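You operate a simulated robot arm through the tools that you are given. There is no shell and no other tool.

You run a simulated two-armed robot. Do the job below in one go: nothing can be reset, and whatever is moved stays where it is left.

## Task
Switch the bath off, drain it and refill it with 5 strokes of water.
Fine: close the drain before refilling; the lid stays open; leave the dial.

The check looks at the end state, three seconds after you hand in, the way a careful person would. Anything else that was tipped, shoved, dropped, spilled or broken makes it a failure. A push-on lid holds only when it is set on centred and level and pressed home; a screw cap is set on level and turned clockwise until tight.

## Robot
Two 7-joint arms with fingered hands on one trunk that stands fixed in place. Base frame: the origin is at the foot of the trunk, x ahead of it, y to its left, z up. Readings come in m, rad, newtons and seconds.
The left shoulder is at [0.049, 0.125, 1.18], the right one opposite. With the tool pointing down near the work surface each hand reaches from about 0.46 to 0.86 m from the base axis, measured 20 degrees to its own side. Payload 3.6 kg a hand.
The TCP of each hand is the grasp point between the finger pads, 0.034 m short of the fingertips. In the tool frame z runs along the fingers and y along their closing line. Largest opening 0.116 m; the body of the gripper starts 0.04 m behind the TCP. The gripper is a hand of 5 fingers: y runs from the thumb to the fingers, the wrist lies at [-0.016, -0.16, -0.164] in the tool frame, and closing takes about 1.5 s.
Orientation is that of the tool frame in the base frame, as a unit quaternion [x, y, z, w]. With the fingers straight down and the wrist toward the robot, the tool's x, y and z point along [0, 1, 0], [1, 0, 0] and [0, 0, -1] of the base frame.

## Interface
- The arms move only by the tool servo_tool. It takes "left_motion", "right_motion" or both (then of equal length, played together; a hand with none holds still); each is a list of rows, each a list of 6 numbers: the shift along the tool's x, y, z in units of 100 mm (1.0 is 100 mm), then the turn, a rotation vector about the tool's x, y, z in units of 90 degrees (1.0 is 90 degrees). In form: [[x, y, z, ax, ay, az], ...]. A call has 1 to 20 rows; each row is the pose to reach, as a shift and turn from the pose commanded when the call began, along the tool's axes at that moment. "left_grip" and "right_grip" are, for a hand that has rows, the closure in counts, from 0 (fully open) to 255 (shut), set as the call begins (left out, the last holds). A call with a number of a shift or a turn outside -1 to 1 is refused whole. Rows are played at 5 a second. More than 0.05 m and 0.15 rad between two rows, or a gripper value outside its range, and nothing of the call is played. A pose out of reach is approached as far as the arm can. The call stops where the force on the tool passes 40 N (or 10 N more than at its start, if that is more) or the arm is blocked; 0.2 s more then pass. The fingers move at their own pace (about 0.153 m/s each) and stop on an object; they squeeze with about 21 N. The grip force told is the motor's: it shows also when the fingers shut on nothing. Time passes only in rows, and 0.2 s behind the last, so rows that repeat a pose let the fingers close. It gives the time, the measured TCP pose, the force on the tool (base axes), the opening and the grip force at its end, in the units of the frame above (readings bear some noise), with the torque about the TCP (base axes, N m) and any sound that the robot's microphone picked up.
- Cameras (640 x 400 px; columns grow to the right, rows downward): "scene" is now at [0.1312, 0.0365, 1.3598]; the picture's right is [0.39, -0.92, 0.00], its down [-0.47, -0.20, -0.86] and it looks along [0.79, 0.33, -0.51] (base axes); focal length 214 px, centre (320, 200). "left" rides on the left gripper at [-0.069, -0.134, -0.11] in its tool frame; the picture's right is [-0.77, -0.19, 0.61], its down [0.59, -0.58, 0.57] and it looks along [0.25, 0.80, 0.55] (tool axes); focal length 256 px, centre (320, 200). "right" rides on the right gripper at [0.069, -0.134, -0.11] in its tool frame; the picture's right is [-0.77, 0.19, -0.61], its down [-0.59, -0.58, 0.57] and it looks along [-0.25, 0.80, 0.55] (tool axes); focal length 256 px, centre (320, 200). There is no depth. A picture from a camera that has moved, and an enlarged one, comes with that camera's place and axes in the base frame and with its lens.
- camera(camera): a new picture of that camera. It takes no simulated time.
- move_column(by): slides the trunk up (or, below 0, down) by that many m; the arms and the scene camera ride with it, the base frame stays. It gives what a move gives, with no picture.
- finger_targets(index, middle, ring, little, thumb_bend, thumb_turn, hand): sets how far each is bent, from 0 (flat) to 1 (curled in); at 0.3 the hand is open as for a grip, at 0.7 the pads meet at the TCP. One left out holds its place. A second passes; each finger stops where it meets its share of the squeeze, and holds until it gets a number again. A gripper value or a shape takes the hand back. It gives what a move gives, with no picture; readings hold the bend of each and the force on index, middle, ring, little, thumb and palm. thumb_turn goes from beside the hand (0) to across from the fingers (1), as for a grip.
- hand_shape(shape, hand): the hand has 5 fingers and takes this shape, open, in about a second: jaw (thumb against the fingers, like two jaws); tri (thumb and two fingers); tip (a fingertip pinch); poke (one finger out to press); point (the index stretched); flat (the hand flat); cup (the hand cupped); fist (a fist). The gripper value then closes the fingers along that shape, each until it touches; the sizes above hold for jaw. It gives what a move gives, with no picture.
- head_to(pan, tilt): turns the head with the scene camera to pan (to the left, within 1.501 rad either way) and tilt (down, from -0.506 to 1.204), counted from straight ahead of the robot. It gives what a move gives.
- enlarge(camera, box): a new picture of the part [left, top, right, bottom] of that camera's present view, enlarged. It takes no simulated time.
- hand_in(): hands the job in; it is judged then, once.

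Places have to be worked out from the pictures, the camera data and where the tool is seen. Open the grippers and draw the arms clear of the work before you hand the job in, unless the task says otherwise.

The tools are called after "Request:" as a command line: name --argument value ..., lists and objects as JSON in quotes. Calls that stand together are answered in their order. servo_tool: Moves the arms, as the interface text tells. Its arguments: {"type":"object","properties":{"left_motion":{"type":"array","items":{"type":"array","items":{"type":"number"}}},"left_grip":{"type":"number"},"right_motion":{"type":"array","items":{"type":"array","items":{"type":"number"}}},"right_grip":{"type":"number"}},"required":[]} The other tools are called the same way: move_column (by) slides the trunk up or down; hand_shape (shape, hand) gives the hand a shape; finger_targets (index, middle, ring, little, thumb_bend, thumb_turn, hand) moves the fingers one by one; head_to (pan, tilt) turns the head that bears the scene camera; camera (camera) takes a picture; enlarge (camera, box) takes an enlarged picture of a part of a camera's view; hand_in () hands the job in.

At the start:

```text
time: 0.0
left_eef_pos: [0.3609, 0.4374, 1.2969]
left_tcp_rot: [0.708, 0.707, -0.001, 0.001]
left_contact_force: [0.2, 0.1, 0.0]
left_ft_torque: [-0.02, -0.03, 0.03]
left_gripper_width: 0.1159
left_grip_force: 0.0
left_shape: jaw
left_bend: [0.3, 0.3, 0.3, 0.3, 0.3, 0.97]
left_finger forces: [0.0, 0.0, 0.1, 0.0, 0.0, 0.0]
right_eef_pos: [0.5922, 0.0189, 1.2753]
right_tcp_rot: [0.707, 0.707, 0.0, 0.001]
right_contact_force: [-0.4, -0.2, -0.4]
right_ft_torque: [0.02, -0.01, -0.04]
right_gripper_width: 0.1158
right_grip_force: 0.0
right_shape: jaw
right_bend: [0.3, 0.3, 0.3, 0.3, 0.3, 0.97]
right_finger forces: [0.0, 0.0, 0.0, 0.1, 0.0, 0.0]
trunk travel left (down, up): [-0.375, 0.387]
head pan, tilt: [0.396, 0.539]
```

scene: 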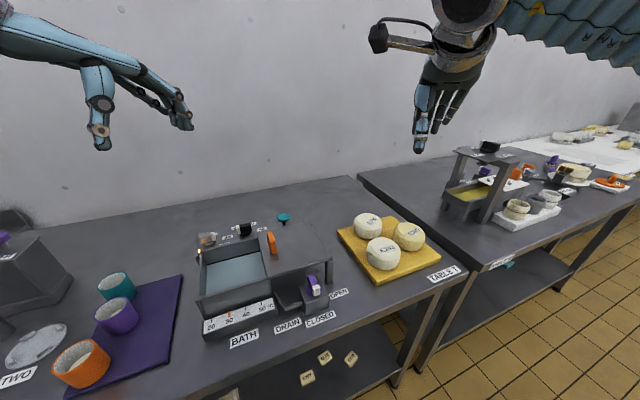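
right: 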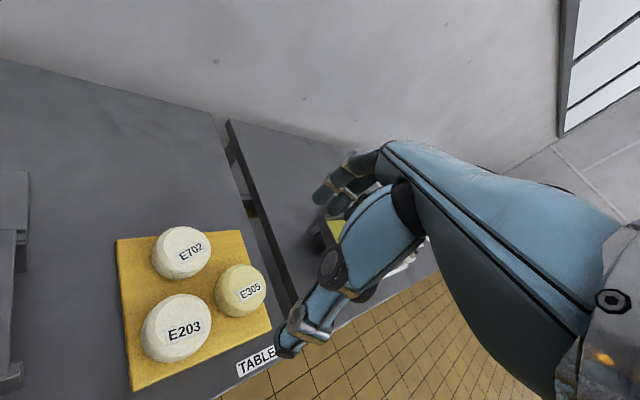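
left: 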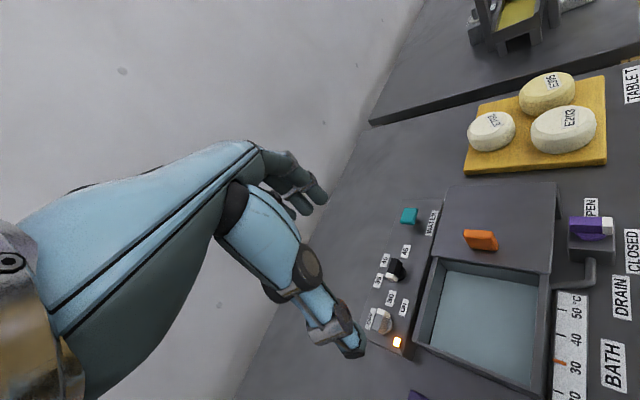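

I first look more closely at the bath from the scene and left cameras to identify the controls.

Request:
enlarge --camera "scene" --box '[180, 200, 360, 350]'

Request:
enlarge --camera "left" --box '[350, 170, 640, 400]'

Request:
head_to --pan 0.396 --tilt 0.75

Request:
camera --camera "scene"

```text
2.67 times, centred on (270, 275) of scene
camera zoom: at [0.1312, 0.0365, 1.3598], right [0.39, -0.92, 0.0], down [-0.47, -0.2, -0.86], along [0.79, 0.33, -0.51], focal length 572 px, centre (453, 0)
```

zoom: 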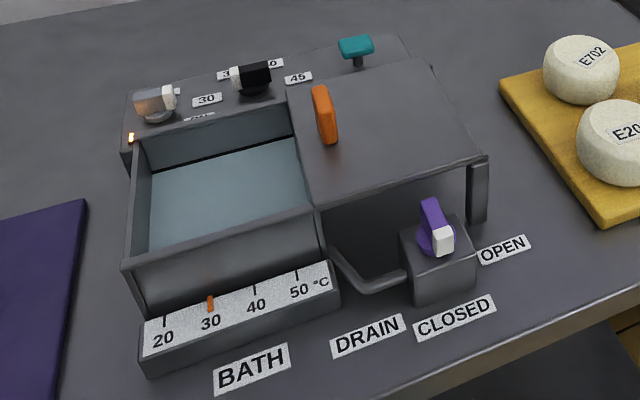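

```text
1.74 times, centred on (495, 285) of left
camera zoom: at [0.2269, 0.3697, 1.4082], right [-0.19, -0.77, -0.61], down [-0.58, 0.59, -0.57], along [0.8, 0.25, -0.55], focal length 445 px, centre (16, 52)
```

zoom: 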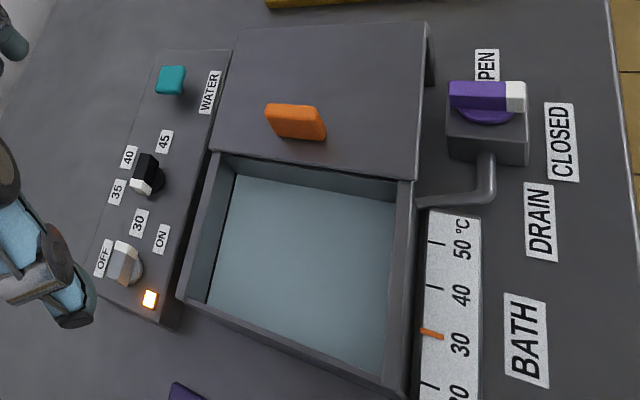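

```text
time: 0.7
left_eef_pos: [0.3592, 0.4383, 1.2984]
left_tcp_rot: [0.706, 0.708, 0.0, 0.0]
left_contact_force: [0.3, -0.3, -0.3]
left_ft_torque: [-0.02, 0.0, 0.02]
left_gripper_width: 0.1158
left_grip_force: 0.0
left_shape: jaw
left_bend: [0.3, 0.3, 0.3, 0.3, 0.3, 0.97]
left_finger forces: [0.0, 0.0, 0.0, 0.1, 0.1, 0.0]
right_eef_pos: [0.5912, 0.0181, 1.2754]
right_tcp_rot: [0.707, 0.707, -0.001, 0.0]
right_contact_force: [0.4, 0.3, 0.5]
right_ft_torque: [0.0, 0.01, 0.01]
right_gripper_width: 0.1155
right_grip_force: 0.0
right_shape: jaw
right_bend: [0.3, 0.3, 0.3, 0.3, 0.3, 0.97]
right_finger forces: [0.0, 0.0, 0.0, 0.0, 0.1, 0.0]
trunk travel left (down, up): [-0.375, 0.387]
head pan, tilt: [0.396, 0.75]
```

```text
taken
camera scene: at [0.1246, 0.0337, 1.3414], right [0.39, -0.92, 0.0], down [-0.63, -0.26, -0.73], along [0.67, 0.28, -0.68], focal length 214 px, centre (320, 200)
```

scene: 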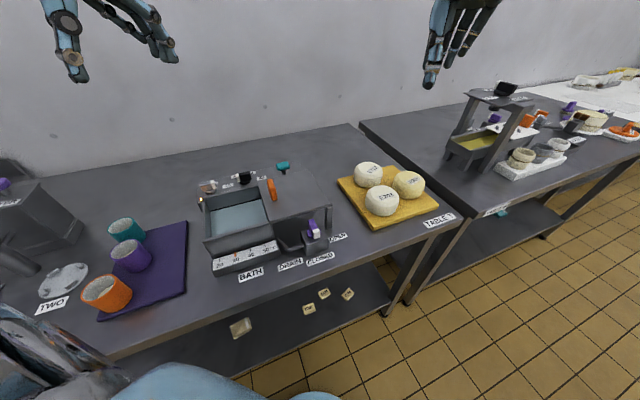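

The drain lever (purple, white tip) seems to point at CLOSED; the bath's lamp is lit. I zoom tighter on each control.

Request:
enlarge --camera "left" --box '[360, 290, 450, 350]'

Request:
enlarge --camera "left" --box '[370, 190, 460, 290]'

Request:
enlarge --camera "left" --box '[540, 180, 640, 280]'

Request:
enlarge --camera "scene" --box '[190, 150, 300, 220]'

Request:
enlarge --camera "scene" --box '[260, 200, 350, 270]'

```text
6.67 times, centred on (405, 320) of left
camera zoom: at [0.2269, 0.3698, 1.4082], right [-0.19, -0.77, -0.61], down [-0.58, 0.59, -0.57], along [0.8, 0.25, -0.55], focal length 1707 px, centre (-247, -600)
```

zoom: 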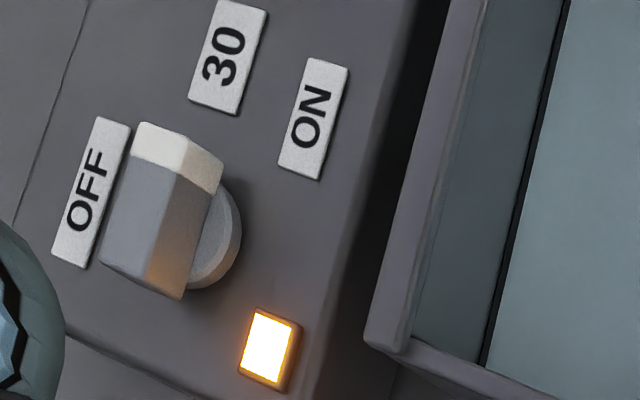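

```text
4.00 times, centred on (415, 240) of left
camera zoom: at [0.2269, 0.3698, 1.4082], right [-0.19, -0.77, -0.61], down [-0.58, 0.59, -0.57], along [0.8, 0.25, -0.55], focal length 1024 px, centre (-60, 40)
```

zoom: 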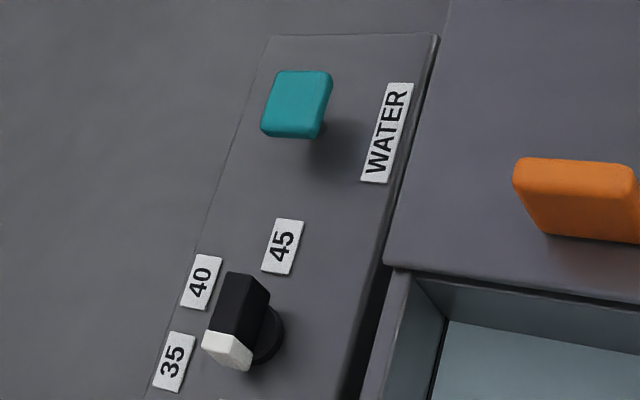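

```text
4.00 times, centred on (590, 230) of left
camera zoom: at [0.2269, 0.3698, 1.4082], right [-0.19, -0.77, -0.61], down [-0.58, 0.59, -0.57], along [0.8, 0.25, -0.55], focal length 1024 px, centre (-760, 80)
```

zoom: 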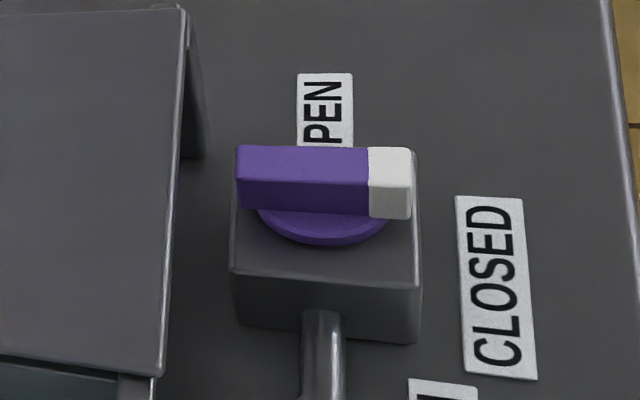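

```text
5.71 times, centred on (245, 185) of scene
camera zoom: at [0.1246, 0.0337, 1.3414], right [0.39, -0.92, 0.0], down [-0.63, -0.26, -0.73], along [0.67, 0.28, -0.68], focal length 1226 px, centre (749, 286)
```

zoom: 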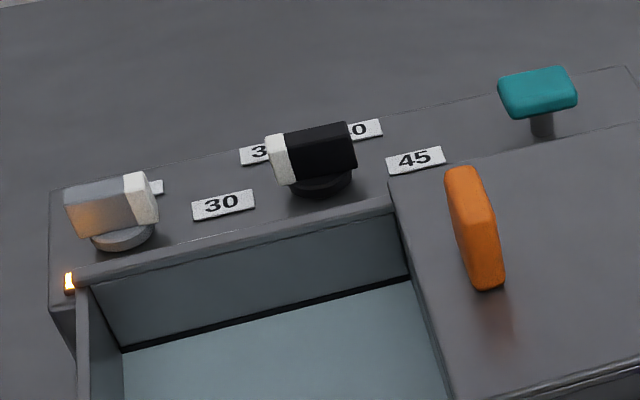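

```text
5.71 times, centred on (305, 235) of scene
camera zoom: at [0.1246, 0.0337, 1.3414], right [0.39, -0.92, 0.0], down [-0.63, -0.26, -0.73], along [0.67, 0.28, -0.68], focal length 1226 px, centre (406, 0)
```

zoom: 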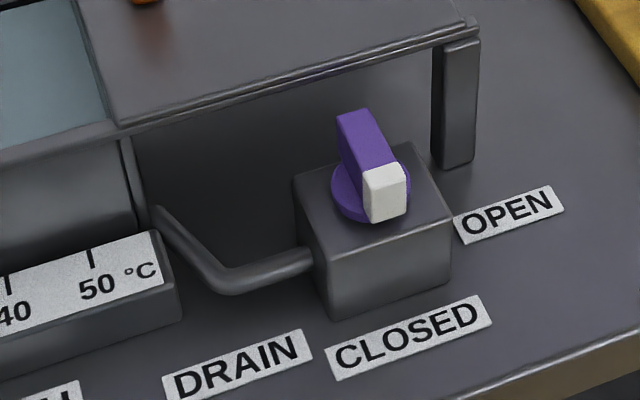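

The switch tip points to ON, the drain lever to CLOSED, and the teal WATER plunger stands on the back panel right of the dial. I set the left hand to a poke shape and look at how the finger lies.

Request:
hand_shape --hand "left" --shape "poke"

Request:
camera --camera "left"

Request:
head_to --pan 0.7 --tilt 0.45

Request:
camera --camera "scene"

```text
time: 1.6
left_eef_pos: [0.3597, 0.4369, 1.2966]
left_tcp_rot: [0.708, 0.707, 0.0, 0.0]
left_contact_force: [0.4, 0.0, 0.3]
left_ft_torque: [0.02, 0.0, 0.01]
left_gripper_width: 0.0
left_grip_force: 0.0
left_shape: poke
left_bend: [0.7, 0.7, 0.98, 0.98, 0.0, 1.0]
left_finger forces: [0.0, 0.1, 0.1, 0.0, 0.0, 0.0]
right_eef_pos: [0.5928, 0.0192, 1.2753]
right_tcp_rot: [0.706, 0.708, -0.001, -0.001]
right_contact_force: [-0.6, -0.2, 0.9]
right_ft_torque: [0.03, -0.01, 0.02]
right_gripper_width: 0.116
right_grip_force: 0.0
right_shape: jaw
right_bend: [0.3, 0.3, 0.3, 0.3, 0.3, 0.97]
right_finger forces: [0.1, 0.0, 0.0, 0.0, 0.0, 0.0]
trunk travel left (down, up): [-0.375, 0.387]
head pan, tilt: [0.396, 0.75]
```

```text
taken
camera left: at [0.2269, 0.3698, 1.4082], right [-0.19, -0.77, -0.61], down [-0.58, 0.59, -0.57], along [0.8, 0.25, -0.55], focal length 256 px, centre (320, 200)
```

left: 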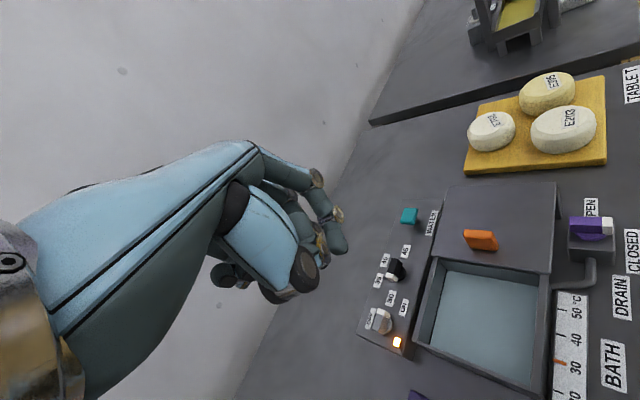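

```text
time: 2.4
left_eef_pos: [0.3601, 0.4372, 1.297]
left_tcp_rot: [0.707, 0.707, 0.0, 0.0]
left_contact_force: [0.4, 0.2, 0.1]
left_ft_torque: [0.02, 0.03, 0.03]
left_gripper_width: 0.0003
left_grip_force: 0.1
left_shape: poke
left_bend: [0.7, 0.7, 0.98, 0.98, 0.0, 1.0]
left_finger forces: [0.1, 0.0, 0.0, 0.1, 0.1, 0.1]
right_eef_pos: [0.5921, 0.0198, 1.2742]
right_tcp_rot: [0.707, 0.707, 0.0, 0.0]
right_contact_force: [-0.2, 0.1, 0.4]
right_ft_torque: [0.01, -0.02, 0.0]
right_gripper_width: 0.116
right_grip_force: 0.0
right_shape: jaw
right_bend: [0.3, 0.3, 0.3, 0.3, 0.3, 0.97]
right_finger forces: [0.0, 0.0, 0.0, 0.0, 0.1, 0.1]
trunk travel left (down, up): [-0.375, 0.387]
head pan, tilt: [0.7, 0.45]
```

```text
taken
camera scene: at [0.1184, 0.0609, 1.3677], right [0.64, -0.77, 0.0], down [-0.33, -0.28, -0.9], along [0.69, 0.58, -0.44], focal length 214 px, centre (320, 200)
```

scene: 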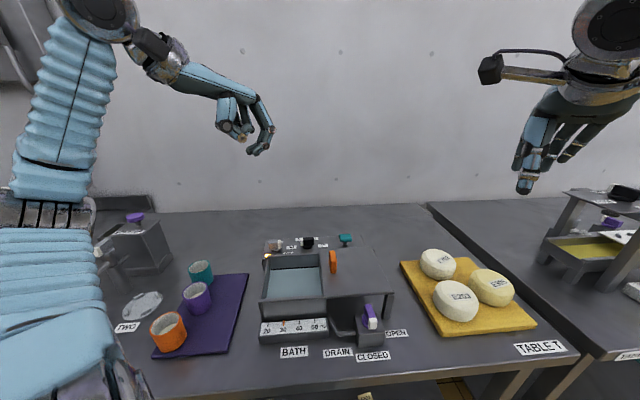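

The poke uses index and middle together; for the small levers I want only the index, so I curl the middle and check where the fingertip lies.

Request:
finger_targets --hand "left" --index 0.7 --middle 1.0 --ring 1.0 --little 1.0 --thumb_bend 0.0

Request:
enlarge --camera "left" --box '[200, 130, 380, 320]'

Request:
enlarge --camera "scene" --box '[180, 60, 300, 170]'

```text
time: 3.4
left_eef_pos: [0.3598, 0.4377, 1.2968]
left_tcp_rot: [0.708, 0.707, -0.001, 0.0]
left_contact_force: [-0.3, 0.0, -0.4]
left_ft_torque: [-0.01, 0.0, 0.02]
left_gripper_width: 0.0564
left_grip_force: 0.1
left_shape: fingers
left_bend: [0.7, 1.0, 1.0, 1.0, 0.0, 1.0]
left_finger forces: [0.2, 0.1, 0.0, 0.1, 0.0, 0.1]
right_eef_pos: [0.5924, 0.0184, 1.275]
right_tcp_rot: [0.707, 0.707, -0.001, -0.001]
right_contact_force: [0.1, 0.1, 0.7]
right_ft_torque: [0.03, -0.01, -0.03]
right_gripper_width: 0.1161
right_grip_force: 0.0
right_shape: jaw
right_bend: [0.3, 0.3, 0.3, 0.3, 0.3, 0.97]
right_finger forces: [0.0, 0.0, 0.0, 0.1, 0.1, 0.0]
trunk travel left (down, up): [-0.375, 0.387]
head pan, tilt: [0.7, 0.45]
```

```text
2.11 times, centred on (290, 225) of left
camera zoom: at [0.2269, 0.3697, 1.4082], right [-0.19, -0.77, -0.61], down [-0.58, 0.59, -0.57], along [0.8, 0.25, -0.55], focal length 539 px, centre (383, 147)
```

zoom: 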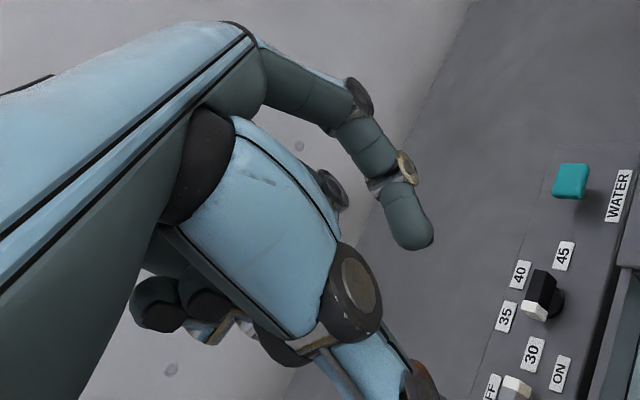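

```text
3.64 times, centred on (240, 115) of scene
camera zoom: at [0.1184, 0.061, 1.3678], right [0.64, -0.76, 0.0], down [-0.33, -0.28, -0.9], along [0.69, 0.58, -0.44], focal length 780 px, centre (611, 509)
```

zoom: 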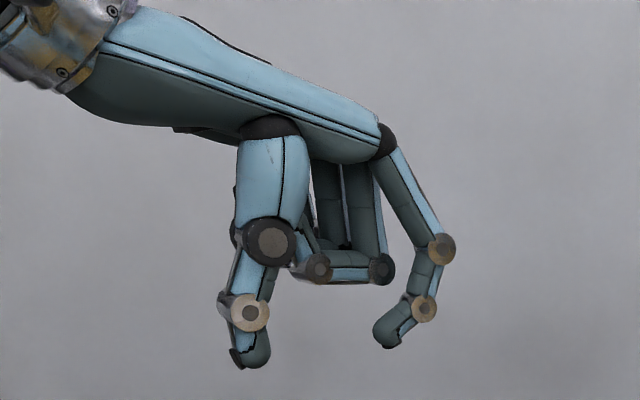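

The index tip sits almost under the TCP (about 34 mm beyond it), but the thumb hangs equally low; I tuck the thumb and look again.

Request:
finger_targets --hand "left" --thumb_bend 0.9 --thumb_turn 0.0

Request:
enlarge --camera "left" --box '[200, 130, 380, 320]'

Request:
enlarge --camera "scene" --box '[180, 60, 300, 170]'

```text
time: 4.4
left_eef_pos: [0.3594, 0.4379, 1.2968]
left_tcp_rot: [0.707, 0.707, 0.0, 0.0]
left_contact_force: [0.1, -0.2, 0.2]
left_ft_torque: [-0.03, 0.03, 0.0]
left_gripper_width: 0.0792
left_grip_force: 0.0
left_shape: fingers
left_bend: [0.7, 1.0, 1.0, 1.0, 0.9, 0.0]
left_finger forces: [0.0, 0.0, 0.0, 0.0, 0.0, 0.0]
right_eef_pos: [0.5924, 0.0197, 1.2752]
right_tcp_rot: [0.707, 0.707, -0.001, -0.001]
right_contact_force: [0.5, 0.0, -0.3]
right_ft_torque: [0.02, 0.01, 0.0]
right_gripper_width: 0.1156
right_grip_force: 0.0
right_shape: jaw
right_bend: [0.3, 0.3, 0.3, 0.3, 0.3, 0.97]
right_finger forces: [0.0, 0.0, 0.1, 0.0, 0.0, 0.0]
trunk travel left (down, up): [-0.375, 0.387]
head pan, tilt: [0.7, 0.45]
```

```text
2.11 times, centred on (290, 225) of left
camera zoom: at [0.2269, 0.3698, 1.4082], right [-0.19, -0.77, -0.61], down [-0.58, 0.59, -0.57], along [0.8, 0.25, -0.55], focal length 539 px, centre (383, 147)
```

zoom: 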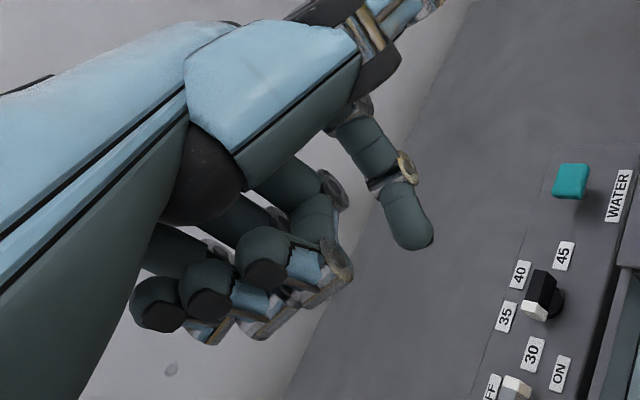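

```text
3.64 times, centred on (240, 115) of scene
camera zoom: at [0.1184, 0.061, 1.3678], right [0.64, -0.76, 0.0], down [-0.33, -0.28, -0.9], along [0.69, 0.58, -0.44], focal length 780 px, centre (611, 509)
```

zoom: 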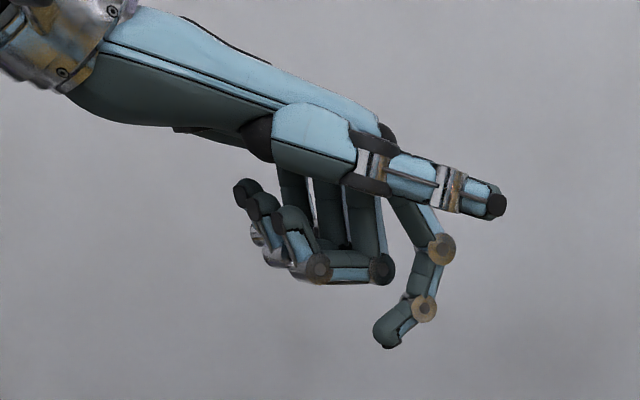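

The index now stands alone as a poker with the thumb and other fingers clear. I turn the left hand 45° to face the bath squarely and bring it down toward the switch, staying well above it.

Request:
servo_tool --left_motion '[[0.05, 0.05, 0.12, 0, 0, -0.0625], [0.1, 0.1, 0.25, 0, 0, -0.125], [0.15, 0.15, 0.38, 0, 0, -0.1875], [0.2, 0.2, 0.5, 0, 0, -0.25], [0.25, 0.25, 0.62, 0, 0, -0.3125], [0.3, 0.3, 0.75, 0, 0, -0.375], [0.35, 0.35, 0.88, 0, 0, -0.4375], [0.4, 0.4, 1.0, 0, 0, -0.5], [0.4, 0.4, 1.0, 0, 0, -0.5]]'

Request:
camera --camera "left"

Request:
camera --camera "scene"

```text
time: 6.4
left_eef_pos: [0.4, 0.4779, 1.1976]
left_tcp_rot: [0.382, 0.924, -0.001, 0.0]
left_contact_force: [0.4, -0.8, 0.4]
left_ft_torque: [-0.02, 0.07, -0.01]
left_gripper_width: 0.079
left_grip_force: 0.1
left_shape: fingers
left_bend: [0.7, 1.0, 1.0, 1.0, 0.9, 0.0]
left_finger forces: [0.0, 0.0, 0.0, 0.1, 0.1, 0.1]
right_eef_pos: [0.5917, 0.0187, 1.274]
right_tcp_rot: [0.707, 0.707, 0.0, -0.001]
right_contact_force: [-0.6, -0.4, 0.4]
right_ft_torque: [-0.02, 0.03, 0.02]
right_gripper_width: 0.116
right_grip_force: 0.0
right_shape: jaw
right_bend: [0.3, 0.3, 0.3, 0.3, 0.3, 0.97]
right_finger forces: [0.0, 0.0, 0.0, 0.1, 0.1, 0.1]
trunk travel left (down, up): [-0.375, 0.387]
head pan, tilt: [0.7, 0.45]
```

```text
taken
camera left: at [0.3547, 0.3352, 1.308], right [0.41, -0.68, -0.61], down [-0.82, 0.01, -0.57], along [0.39, 0.74, -0.55], focal length 256 px, centre (320, 200)
```

left: 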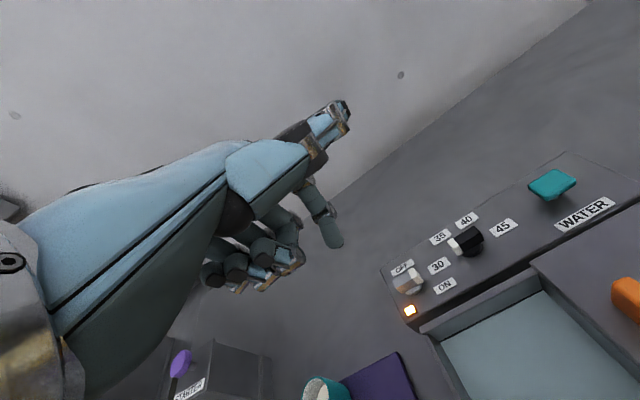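

```text
taken
camera scene: at [0.1182, 0.0609, 1.3678], right [0.64, -0.76, 0.0], down [-0.33, -0.28, -0.9], along [0.69, 0.58, -0.44], focal length 214 px, centre (320, 200)
```

scene: 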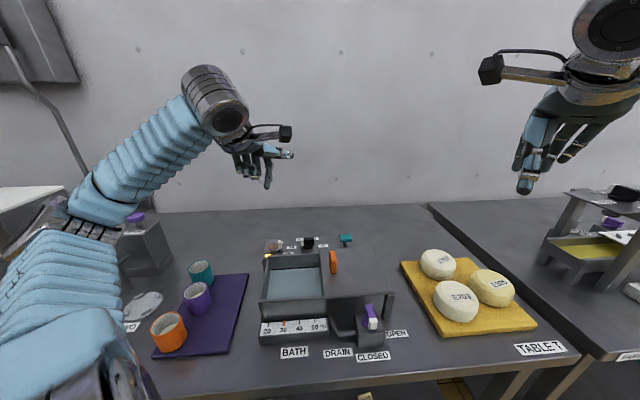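

The hand points squarely at the bath. I zoom on the control panel in both views to fix positions.

Request:
enlarge --camera "left" --box '[370, 220, 530, 320]'

Request:
enlarge --camera "scene" --box '[250, 220, 370, 295]'

Request:
enlarge --camera "scene" --box '[330, 280, 420, 370]'

```text
4.00 times, centred on (450, 270) of left
camera zoom: at [0.3547, 0.3352, 1.308], right [0.41, -0.68, -0.61], down [-0.82, 0.01, -0.57], along [0.39, 0.74, -0.55], focal length 1024 px, centre (-200, -80)
```

zoom: 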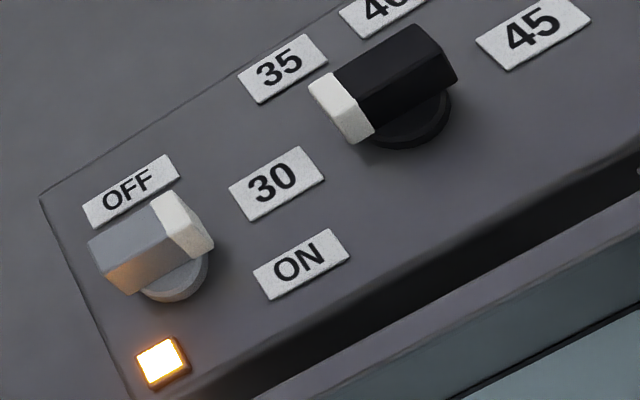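

```text
5.33 times, centred on (310, 258) of scene
camera zoom: at [0.1182, 0.0609, 1.3678], right [0.64, -0.76, 0.0], down [-0.33, -0.28, -0.9], along [0.69, 0.58, -0.44], focal length 1144 px, centre (373, -107)
```

zoom: 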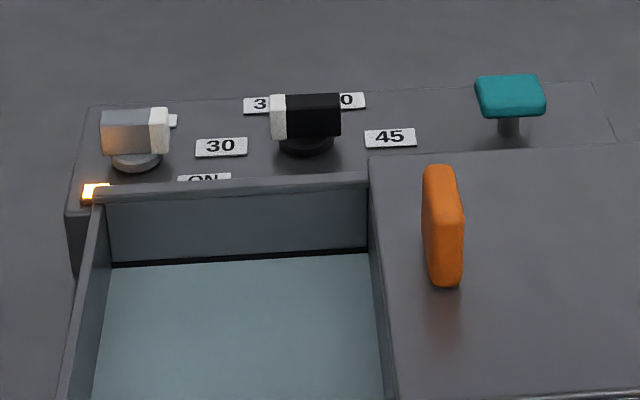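

```text
4.44 times, centred on (375, 325) of scene
camera zoom: at [0.1182, 0.0609, 1.3678], right [0.64, -0.76, 0.0], down [-0.33, -0.28, -0.9], along [0.69, 0.58, -0.44], focal length 953 px, centre (76, -356)
```

zoom: 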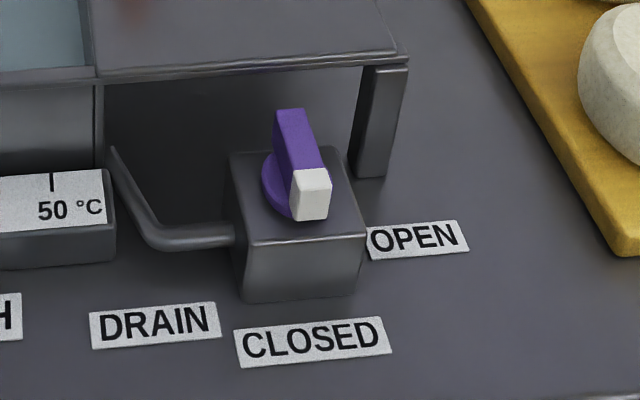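

Triangulation puts the switch pivot at about (0.456, 0.534) with panel top z≈0.913; the tip points at ON (about −68°) and OFF lies at about +46°. I lower toward a point in front of the switch on its clockwise side.

Request:
servo_tool --left_motion '[[-0.03, 0.08, 0.25, 0, 0, 0], [-0.06, 0.16, 0.5, 0, 0, 0], [-0.09, 0.24, 0.75, 0, 0, 0], [-0.106, 0.318, 1.0, 0, 0, 0], [-0.106, 0.318, 1.0, 0, 0, 0]]'

Request:
servo_tool --left_motion '[[0, 0, 0.25, 0, 0, 0], [0, 0, 0.5, 0, 0, 0], [0, 0, 0.75, 0, 0, 0], [0, 0, 0.9, 0, 0, 0], [0, 0, 0.9, 0, 0, 0]]'

Request:
camera --camera "left"

Request:
camera --camera "scene"

```text
time: 7.6
left_eef_pos: [0.4314, 0.4926, 1.096]
left_tcp_rot: [0.383, 0.924, 0.001, 0.0]
left_contact_force: [0.4, -0.3, 0.3]
left_ft_torque: [-0.01, 0.01, 0.02]
left_gripper_width: 0.0789
left_grip_force: 0.0
left_shape: fingers
left_bend: [0.7, 1.0, 1.0, 1.0, 0.9, 0.0]
left_finger forces: [0.0, 0.0, 0.0, 0.0, 0.0, 0.0]
right_eef_pos: [0.5922, 0.0185, 1.2743]
right_tcp_rot: [0.707, 0.707, 0.0, -0.001]
right_contact_force: [-0.1, 0.1, -0.5]
right_ft_torque: [0.01, 0.0, -0.03]
right_gripper_width: 0.116
right_grip_force: 0.0
right_shape: jaw
right_bend: [0.3, 0.3, 0.3, 0.3, 0.3, 0.97]
right_finger forces: [0.1, 0.1, 0.0, 0.0, 0.1, 0.0]
trunk travel left (down, up): [-0.375, 0.387]
head pan, tilt: [0.7, 0.45]
```

```text
time: 8.8
left_eef_pos: [0.4301, 0.4928, 1.0071]
left_tcp_rot: [0.382, 0.924, 0.0, -0.001]
left_contact_force: [0.3, 0.0, -0.7]
left_ft_torque: [0.0, -0.02, -0.01]
left_gripper_width: 0.079
left_grip_force: 0.0
left_shape: fingers
left_bend: [0.7, 1.0, 1.0, 1.0, 0.9, 0.0]
left_finger forces: [0.1, 0.0, 0.0, 0.0, 0.0, 0.0]
right_eef_pos: [0.5922, 0.0187, 1.2738]
right_tcp_rot: [0.707, 0.707, -0.001, -0.001]
right_contact_force: [-0.7, -0.1, 1.2]
right_ft_torque: [-0.02, 0.02, -0.03]
right_gripper_width: 0.1161
right_grip_force: 0.0
right_shape: jaw
right_bend: [0.3, 0.3, 0.3, 0.3, 0.3, 0.97]
right_finger forces: [0.0, 0.2, 0.0, 0.0, 0.0, 0.0]
trunk travel left (down, up): [-0.375, 0.387]
head pan, tilt: [0.7, 0.45]
```

```text
taken
camera left: at [0.3859, 0.3502, 1.1184], right [0.41, -0.68, -0.61], down [-0.82, 0.01, -0.57], along [0.39, 0.74, -0.55], focal length 256 px, centre (320, 200)
```

left: 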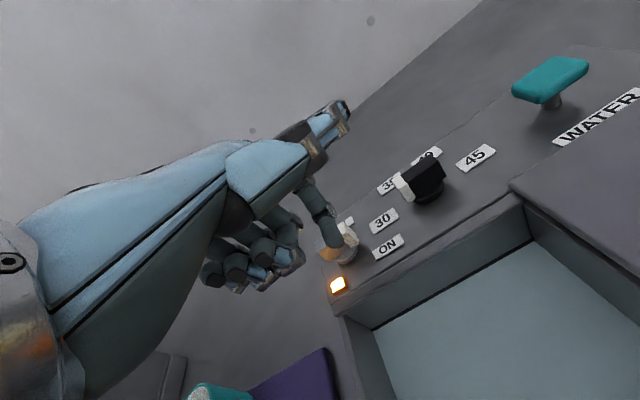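

```text
taken
camera scene: at [0.1184, 0.0609, 1.3678], right [0.64, -0.76, 0.0], down [-0.33, -0.28, -0.9], along [0.69, 0.58, -0.44], focal length 214 px, centre (320, 200)
```

scene: 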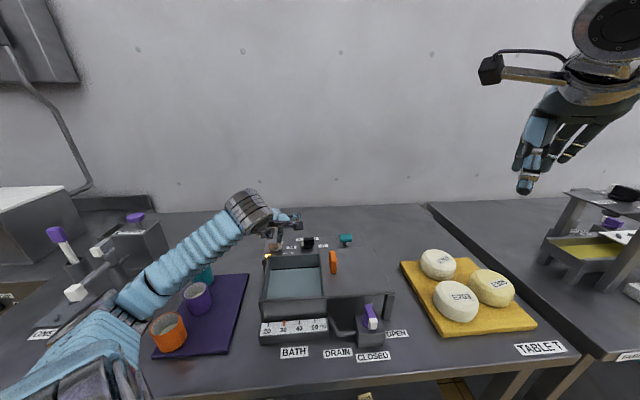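

The finger hovers in front of the switch, everything else clear. I lower the last 45 mm beside it and zoom in.

Request:
servo_tool --left_motion '[[0, 0, 0.15, 0, 0, 0], [0, 0, 0.3, 0, 0, 0], [0, 0, 0.45, 0, 0, 0], [0, 0, 0.45, 0, 0, 0]]'

Request:
enlarge --camera "left" --box '[240, 150, 420, 310]'

Request:
enlarge --camera "scene" --box '[230, 180, 350, 280]'

```text
time: 9.8
left_eef_pos: [0.4293, 0.494, 0.9629]
left_tcp_rot: [0.383, 0.924, 0.0, 0.0]
left_contact_force: [0.3, -0.2, 0.4]
left_ft_torque: [0.01, 0.01, -0.01]
left_gripper_width: 0.0789
left_grip_force: 0.0
left_shape: fingers
left_bend: [0.7, 1.0, 1.0, 1.0, 0.9, 0.0]
left_finger forces: [0.0, 0.0, 0.0, 0.0, 0.1, 0.1]
right_eef_pos: [0.5917, 0.0187, 1.2738]
right_tcp_rot: [0.707, 0.708, -0.001, -0.001]
right_contact_force: [0.7, -0.9, 0.9]
right_ft_torque: [0.0, 0.01, -0.01]
right_gripper_width: 0.116
right_grip_force: 0.0
right_shape: jaw
right_bend: [0.3, 0.3, 0.3, 0.3, 0.3, 0.97]
right_finger forces: [0.1, 0.0, 0.1, 0.0, 0.1, 0.0]
trunk travel left (down, up): [-0.375, 0.387]
head pan, tilt: [0.7, 0.45]
```

```text
2.50 times, centred on (330, 230) of left
camera zoom: at [0.3848, 0.3516, 1.074], right [0.41, -0.68, -0.61], down [-0.83, 0.01, -0.56], along [0.39, 0.74, -0.55], focal length 640 px, centre (295, 125)
```

zoom: 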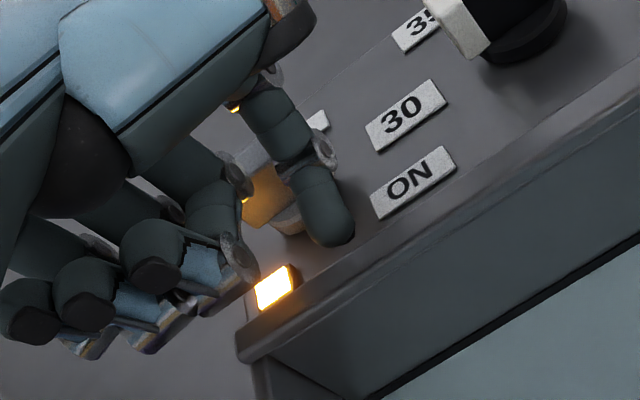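

```text
4.00 times, centred on (290, 230) of scene
camera zoom: at [0.1184, 0.0608, 1.3678], right [0.64, -0.76, 0.0], down [-0.33, -0.28, -0.9], along [0.69, 0.58, -0.44], focal length 858 px, centre (440, 80)
```

zoom: 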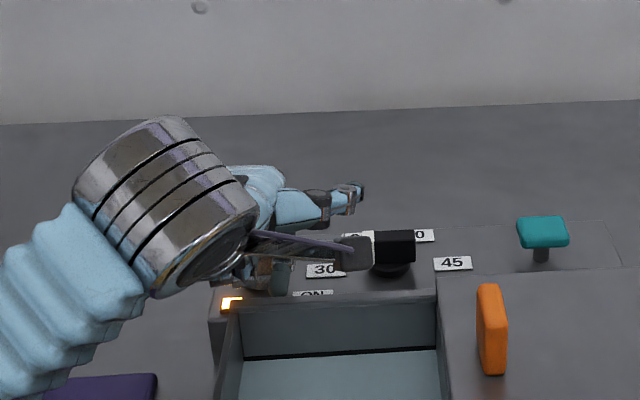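

The fingertip is just over the panel, in front of the lever's ON side. I sweep it around the pivot counter-clockwise in an arc to push the tip toward OFF.

Request:
servo_tool --left_motion '[[0.02, 0.09, 0, 0, 0, 0], [0.041, 0.175, 0, 0, 0, 0], [0.01, 0.197, 0, 0, 0, 0], [-0.021, 0.219, 0, 0, 0, 0], [-0.043, 0.25, 0, 0, 0, 0], [-0.065, 0.281, 0, 0, 0, 0], [-0.075, 0.318, 0, 0, 0, 0], [-0.085, 0.355, 0, 0, 0, 0]]'

Request:
enlarge --camera "left" --box '[240, 150, 420, 310]'

```text
time: 11.6
left_eef_pos: [0.4609, 0.5115, 0.9632]
left_tcp_rot: [0.382, 0.924, 0.0, 0.0]
left_contact_force: [-0.8, 0.9, -0.9]
left_ft_torque: [-0.02, -0.02, -0.01]
left_gripper_width: 0.079
left_grip_force: 0.1
left_shape: fingers
left_bend: [0.7, 1.0, 1.0, 1.0, 0.9, 0.0]
left_finger forces: [0.0, 0.1, 0.1, 0.0, 0.0, 0.1]
right_eef_pos: [0.5919, 0.0184, 1.2752]
right_tcp_rot: [0.707, 0.707, 0.0, 0.0]
right_contact_force: [-0.3, -0.4, -0.3]
right_ft_torque: [0.03, -0.02, 0.0]
right_gripper_width: 0.1161
right_grip_force: 0.1
right_shape: jaw
right_bend: [0.3, 0.3, 0.3, 0.3, 0.3, 0.97]
right_finger forces: [0.0, 0.0, 0.0, 0.0, 0.0, 0.1]
trunk travel left (down, up): [-0.375, 0.387]
head pan, tilt: [0.7, 0.45]
```

```text
2.50 times, centred on (330, 230) of left
camera zoom: at [0.4157, 0.3693, 1.0734], right [0.41, -0.68, -0.61], down [-0.83, 0.01, -0.56], along [0.39, 0.74, -0.55], focal length 640 px, centre (295, 125)
```

zoom: 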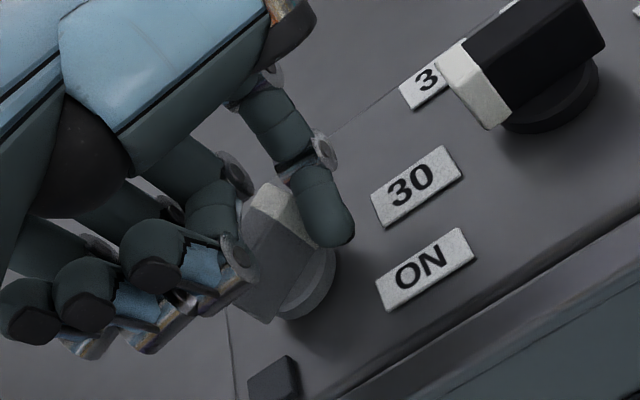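

The lever is turning and the lamp has gone out. I carry the arc on to bring it fully to OFF.

Request:
servo_tool --left_motion '[[0.003, 0.038, 0, 0, 0, 0], [0.007, 0.077, 0, 0, 0, 0], [0.023, 0.112, 0, 0, 0, 0], [0.039, 0.146, 0, 0, 0, 0], [0.06, 0.167, 0, 0, 0, 0], [0.078, 0.188, 0, 0, 0, 0], [0.1, 0.204, 0, 0, 0, 0]]'

Request:
enlarge --camera "left" --box '[240, 150, 420, 310]'

```text
time: 13.2
left_eef_pos: [0.4697, 0.5306, 0.9626]
left_tcp_rot: [0.383, 0.924, 0.001, -0.001]
left_contact_force: [1.0, -1.3, -0.5]
left_ft_torque: [-0.02, -0.06, -0.01]
left_gripper_width: 0.0787
left_grip_force: 1.1
left_shape: fingers
left_bend: [0.7, 1.0, 1.0, 1.0, 0.9, 0.0]
left_finger forces: [2.0, 0.0, 0.0, 0.0, 0.1, 0.0]
right_eef_pos: [0.5926, 0.0185, 1.2755]
right_tcp_rot: [0.707, 0.707, -0.001, -0.001]
right_contact_force: [-0.2, -0.2, -0.3]
right_ft_torque: [-0.02, -0.02, 0.0]
right_gripper_width: 0.1158
right_grip_force: 0.1
right_shape: jaw
right_bend: [0.3, 0.3, 0.3, 0.3, 0.3, 0.97]
right_finger forces: [0.0, 0.0, 0.0, 0.0, 0.0, 0.0]
trunk travel left (down, up): [-0.375, 0.387]
head pan, tilt: [0.7, 0.45]
```

```text
2.50 times, centred on (330, 230) of left
camera zoom: at [0.4241, 0.3897, 1.0728], right [0.41, -0.68, -0.61], down [-0.82, 0.01, -0.56], along [0.39, 0.74, -0.55], focal length 640 px, centre (295, 125)
```

zoom: 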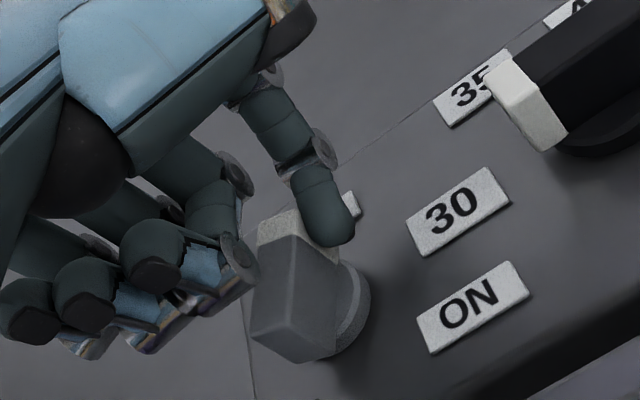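

The lever now points near OFF. I back the finger off to the right and up to see its position clearly.

Request:
servo_tool --left_motion '[[-0.15, 0.0, 0, 0, 0, 0], [-0.3, 0.0, 0, 0, 0, 0], [-0.35, 0.0, -0.35, 0, 0, 0], [-0.35, 0.0, -0.7, 0, 0, 0], [-0.35, 0.0, -0.7, 0, 0, 0]]'

Request:
camera --camera "left"

Request:
enlarge --camera "left" --box '[240, 200, 420, 320]'

Request:
enlarge --camera "scene" --box '[230, 200, 350, 280]'

```text
time: 14.4
left_eef_pos: [0.4944, 0.5073, 1.0308]
left_tcp_rot: [0.383, 0.924, -0.001, 0.001]
left_contact_force: [0.3, -0.3, 0.1]
left_ft_torque: [-0.05, -0.04, 0.02]
left_gripper_width: 0.0788
left_grip_force: 0.1
left_shape: fingers
left_bend: [0.7, 1.0, 1.0, 1.0, 0.9, 0.0]
left_finger forces: [0.1, 0.0, 0.0, 0.1, 0.1, 0.0]
right_eef_pos: [0.5919, 0.0194, 1.2745]
right_tcp_rot: [0.707, 0.707, -0.002, -0.001]
right_contact_force: [-0.4, -0.3, 0.2]
right_ft_torque: [0.0, 0.0, 0.0]
right_gripper_width: 0.1157
right_grip_force: 0.0
right_shape: jaw
right_bend: [0.3, 0.3, 0.3, 0.3, 0.3, 0.97]
right_finger forces: [0.0, 0.0, 0.0, 0.0, 0.0, 0.0]
trunk travel left (down, up): [-0.375, 0.387]
head pan, tilt: [0.7, 0.45]
```

```text
taken
camera left: at [0.4486, 0.3654, 1.1419], right [0.41, -0.68, -0.61], down [-0.83, 0.01, -0.56], along [0.39, 0.74, -0.55], focal length 256 px, centre (320, 200)
```

left: 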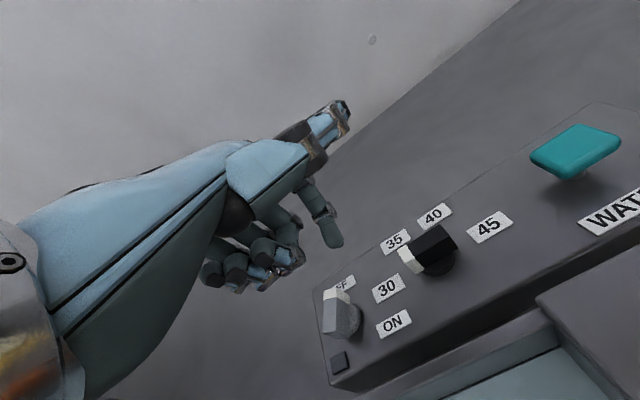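

```text
3.33 times, centred on (330, 260) of left
camera zoom: at [0.4486, 0.3654, 1.1419], right [0.41, -0.68, -0.61], down [-0.83, 0.01, -0.56], along [0.39, 0.74, -0.55], focal length 853 px, centre (287, 0)
```

zoom: 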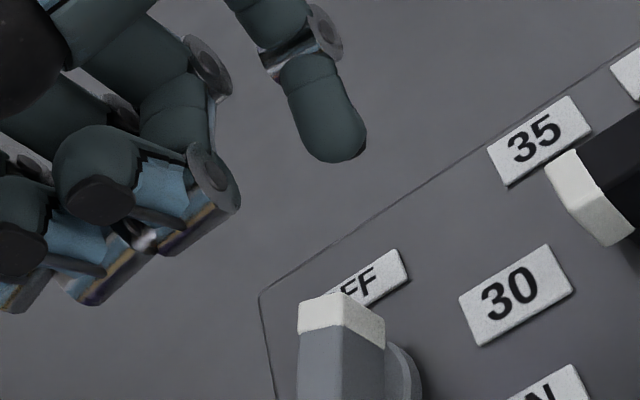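

```text
5.00 times, centred on (290, 240) of scene
camera zoom: at [0.1186, 0.0611, 1.3677], right [0.64, -0.76, 0.0], down [-0.33, -0.28, -0.9], along [0.69, 0.58, -0.44], focal length 1072 px, centre (470, 0)
```

zoom: 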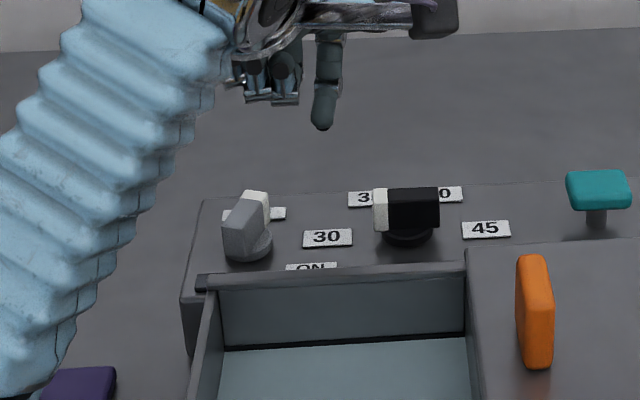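

The lamp is out and the lever points close to OFF, perhaps 15° short of it. I go back and nudge it further along until it meets its stop.

Request:
servo_tool --left_motion '[[0, 0, 0.35, 0, 0, 0], [0, 0, 0.7, 0, 0, 0], [0.18, 0, 0.7, 0, 0, 0], [0.35, 0, 0.7, 0, 0, 0], [0.365, 0.006, 0.7, 0, 0, 0], [0.38, 0.013, 0.7, 0, 0, 0], [0.393, 0.02, 0.7, 0, 0, 0], [0.406, 0.028, 0.7, 0, 0, 0]]'

Request:
servo_tool --left_motion '[[0.015, 0.005, 0, 0, 0, 0], [0.03, 0.01, 0, 0, 0, 0]]'

Request:
enlarge --camera "left" --box '[240, 150, 420, 310]'

```text
time: 16.2
left_eef_pos: [0.4675, 0.5373, 0.962]
left_tcp_rot: [0.383, 0.924, -0.002, 0.0]
left_contact_force: [3.1, -4.2, -2.8]
left_ft_torque: [-0.12, -0.04, -0.05]
left_gripper_width: 0.079
left_grip_force: 2.3
left_shape: fingers
left_bend: [0.7, 1.0, 1.0, 1.0, 0.9, 0.0]
left_finger forces: [4.7, 0.0, 0.0, 0.1, 0.0, 0.1]
right_eef_pos: [0.5927, 0.0179, 1.2743]
right_tcp_rot: [0.707, 0.707, 0.0, 0.0]
right_contact_force: [-0.2, 0.1, 0.2]
right_ft_torque: [0.04, 0.02, 0.03]
right_gripper_width: 0.1162
right_grip_force: 0.2
right_shape: jaw
right_bend: [0.3, 0.3, 0.3, 0.3, 0.3, 0.97]
right_finger forces: [0.1, 0.0, 0.0, 0.0, 0.0, 0.1]
trunk travel left (down, up): [-0.375, 0.387]
head pan, tilt: [0.7, 0.45]
```

```text
time: 16.8
left_eef_pos: [0.4672, 0.5394, 0.9636]
left_tcp_rot: [0.385, 0.923, 0.0, -0.001]
left_contact_force: [6.8, -13.9, -3.6]
left_ft_torque: [-0.42, -0.18, -0.12]
left_gripper_width: 0.0789
left_grip_force: 7.1
left_shape: fingers
left_bend: [0.7, 1.0, 1.0, 1.0, 0.9, 0.0]
left_finger forces: [14.6, 0.0, 0.0, 0.0, 0.0, 0.1]
right_eef_pos: [0.5938, 0.0159, 1.2738]
right_tcp_rot: [0.707, 0.707, 0.0, -0.002]
right_contact_force: [-0.8, 0.5, 0.4]
right_ft_torque: [-0.02, 0.01, -0.04]
right_gripper_width: 0.1159
right_grip_force: 0.0
right_shape: jaw
right_bend: [0.3, 0.3, 0.3, 0.3, 0.3, 0.97]
right_finger forces: [0.0, 0.0, 0.0, 0.0, 0.1, 0.1]
trunk travel left (down, up): [-0.375, 0.387]
head pan, tilt: [0.7, 0.45]
```

```text
2.50 times, centred on (330, 230) of left
camera zoom: at [0.4217, 0.3972, 1.0733], right [0.41, -0.68, -0.61], down [-0.82, 0.01, -0.57], along [0.39, 0.73, -0.55], focal length 640 px, centre (295, 125)
```

zoom: 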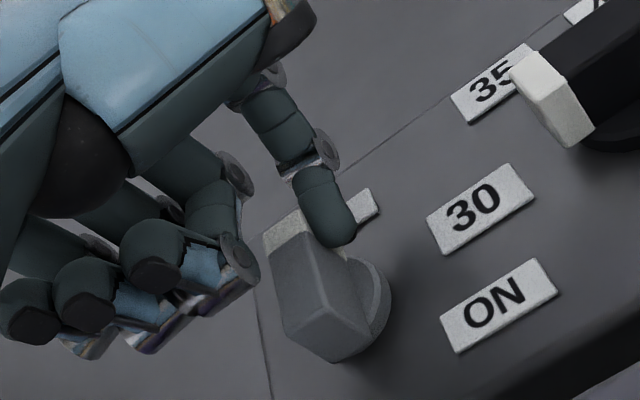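

Force has risen to about 15 N, so the lever is against its OFF stop. I back off to the right and lift high, then check.

Request:
servo_tool --left_motion '[[-0.15, 0.0, 0, 0, 0, 0], [-0.3, 0.0, 0, 0, 0, 0], [-0.35, 0.0, -0.3, 0, 0, 0], [-0.35, 0.0, -0.65, 0, 0, 0], [-0.35, 0.0, -1.0, 0, 0, 0], [-0.35, 0.0, -1.0, 0, 0, 0]]'

Request:
enlarge --camera "left" --box '[290, 200, 440, 320]'

Request:
enlarge --camera "scene" --box '[230, 200, 350, 280]'

```text
time: 18.2
left_eef_pos: [0.488, 0.5188, 1.0631]
left_tcp_rot: [0.383, 0.924, 0.0, 0.0]
left_contact_force: [0.1, 1.4, 0.4]
left_ft_torque: [0.0, -0.02, 0.01]
left_gripper_width: 0.0789
left_grip_force: 0.1
left_shape: fingers
left_bend: [0.7, 1.0, 1.0, 1.0, 0.9, 0.0]
left_finger forces: [0.1, 0.1, 0.1, 0.0, 0.0, 0.0]
right_eef_pos: [0.5935, 0.0191, 1.2745]
right_tcp_rot: [0.706, 0.708, 0.0, -0.001]
right_contact_force: [-0.1, 0.2, -0.2]
right_ft_torque: [-0.02, -0.01, 0.01]
right_gripper_width: 0.1157
right_grip_force: 0.2
right_shape: jaw
right_bend: [0.3, 0.3, 0.3, 0.3, 0.3, 0.97]
right_finger forces: [0.1, 0.0, 0.1, 0.0, 0.0, 0.0]
trunk travel left (down, up): [-0.375, 0.387]
head pan, tilt: [0.7, 0.45]
```

```text
3.33 times, centred on (365, 260) of left
camera zoom: at [0.4431, 0.3769, 1.1734], right [0.41, -0.68, -0.61], down [-0.83, 0.01, -0.56], along [0.39, 0.74, -0.55], focal length 853 px, centre (170, 0)
```

zoom: 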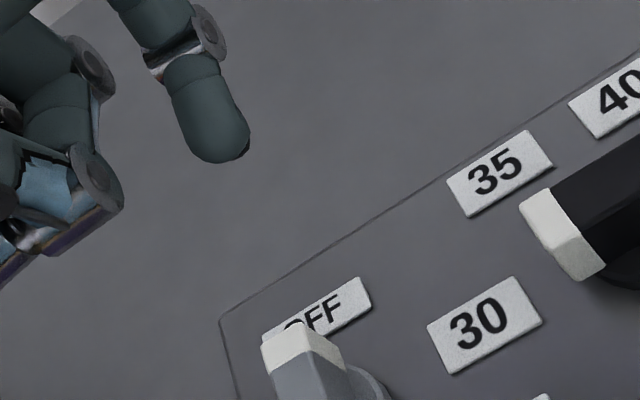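

```text
5.00 times, centred on (290, 240) of scene
camera zoom: at [0.1187, 0.0611, 1.3677], right [0.64, -0.76, 0.0], down [-0.33, -0.28, -0.9], along [0.69, 0.58, -0.44], focal length 1072 px, centre (470, 0)
```

zoom: 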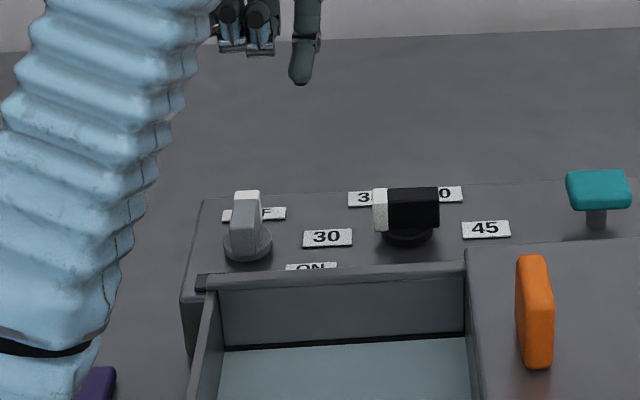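

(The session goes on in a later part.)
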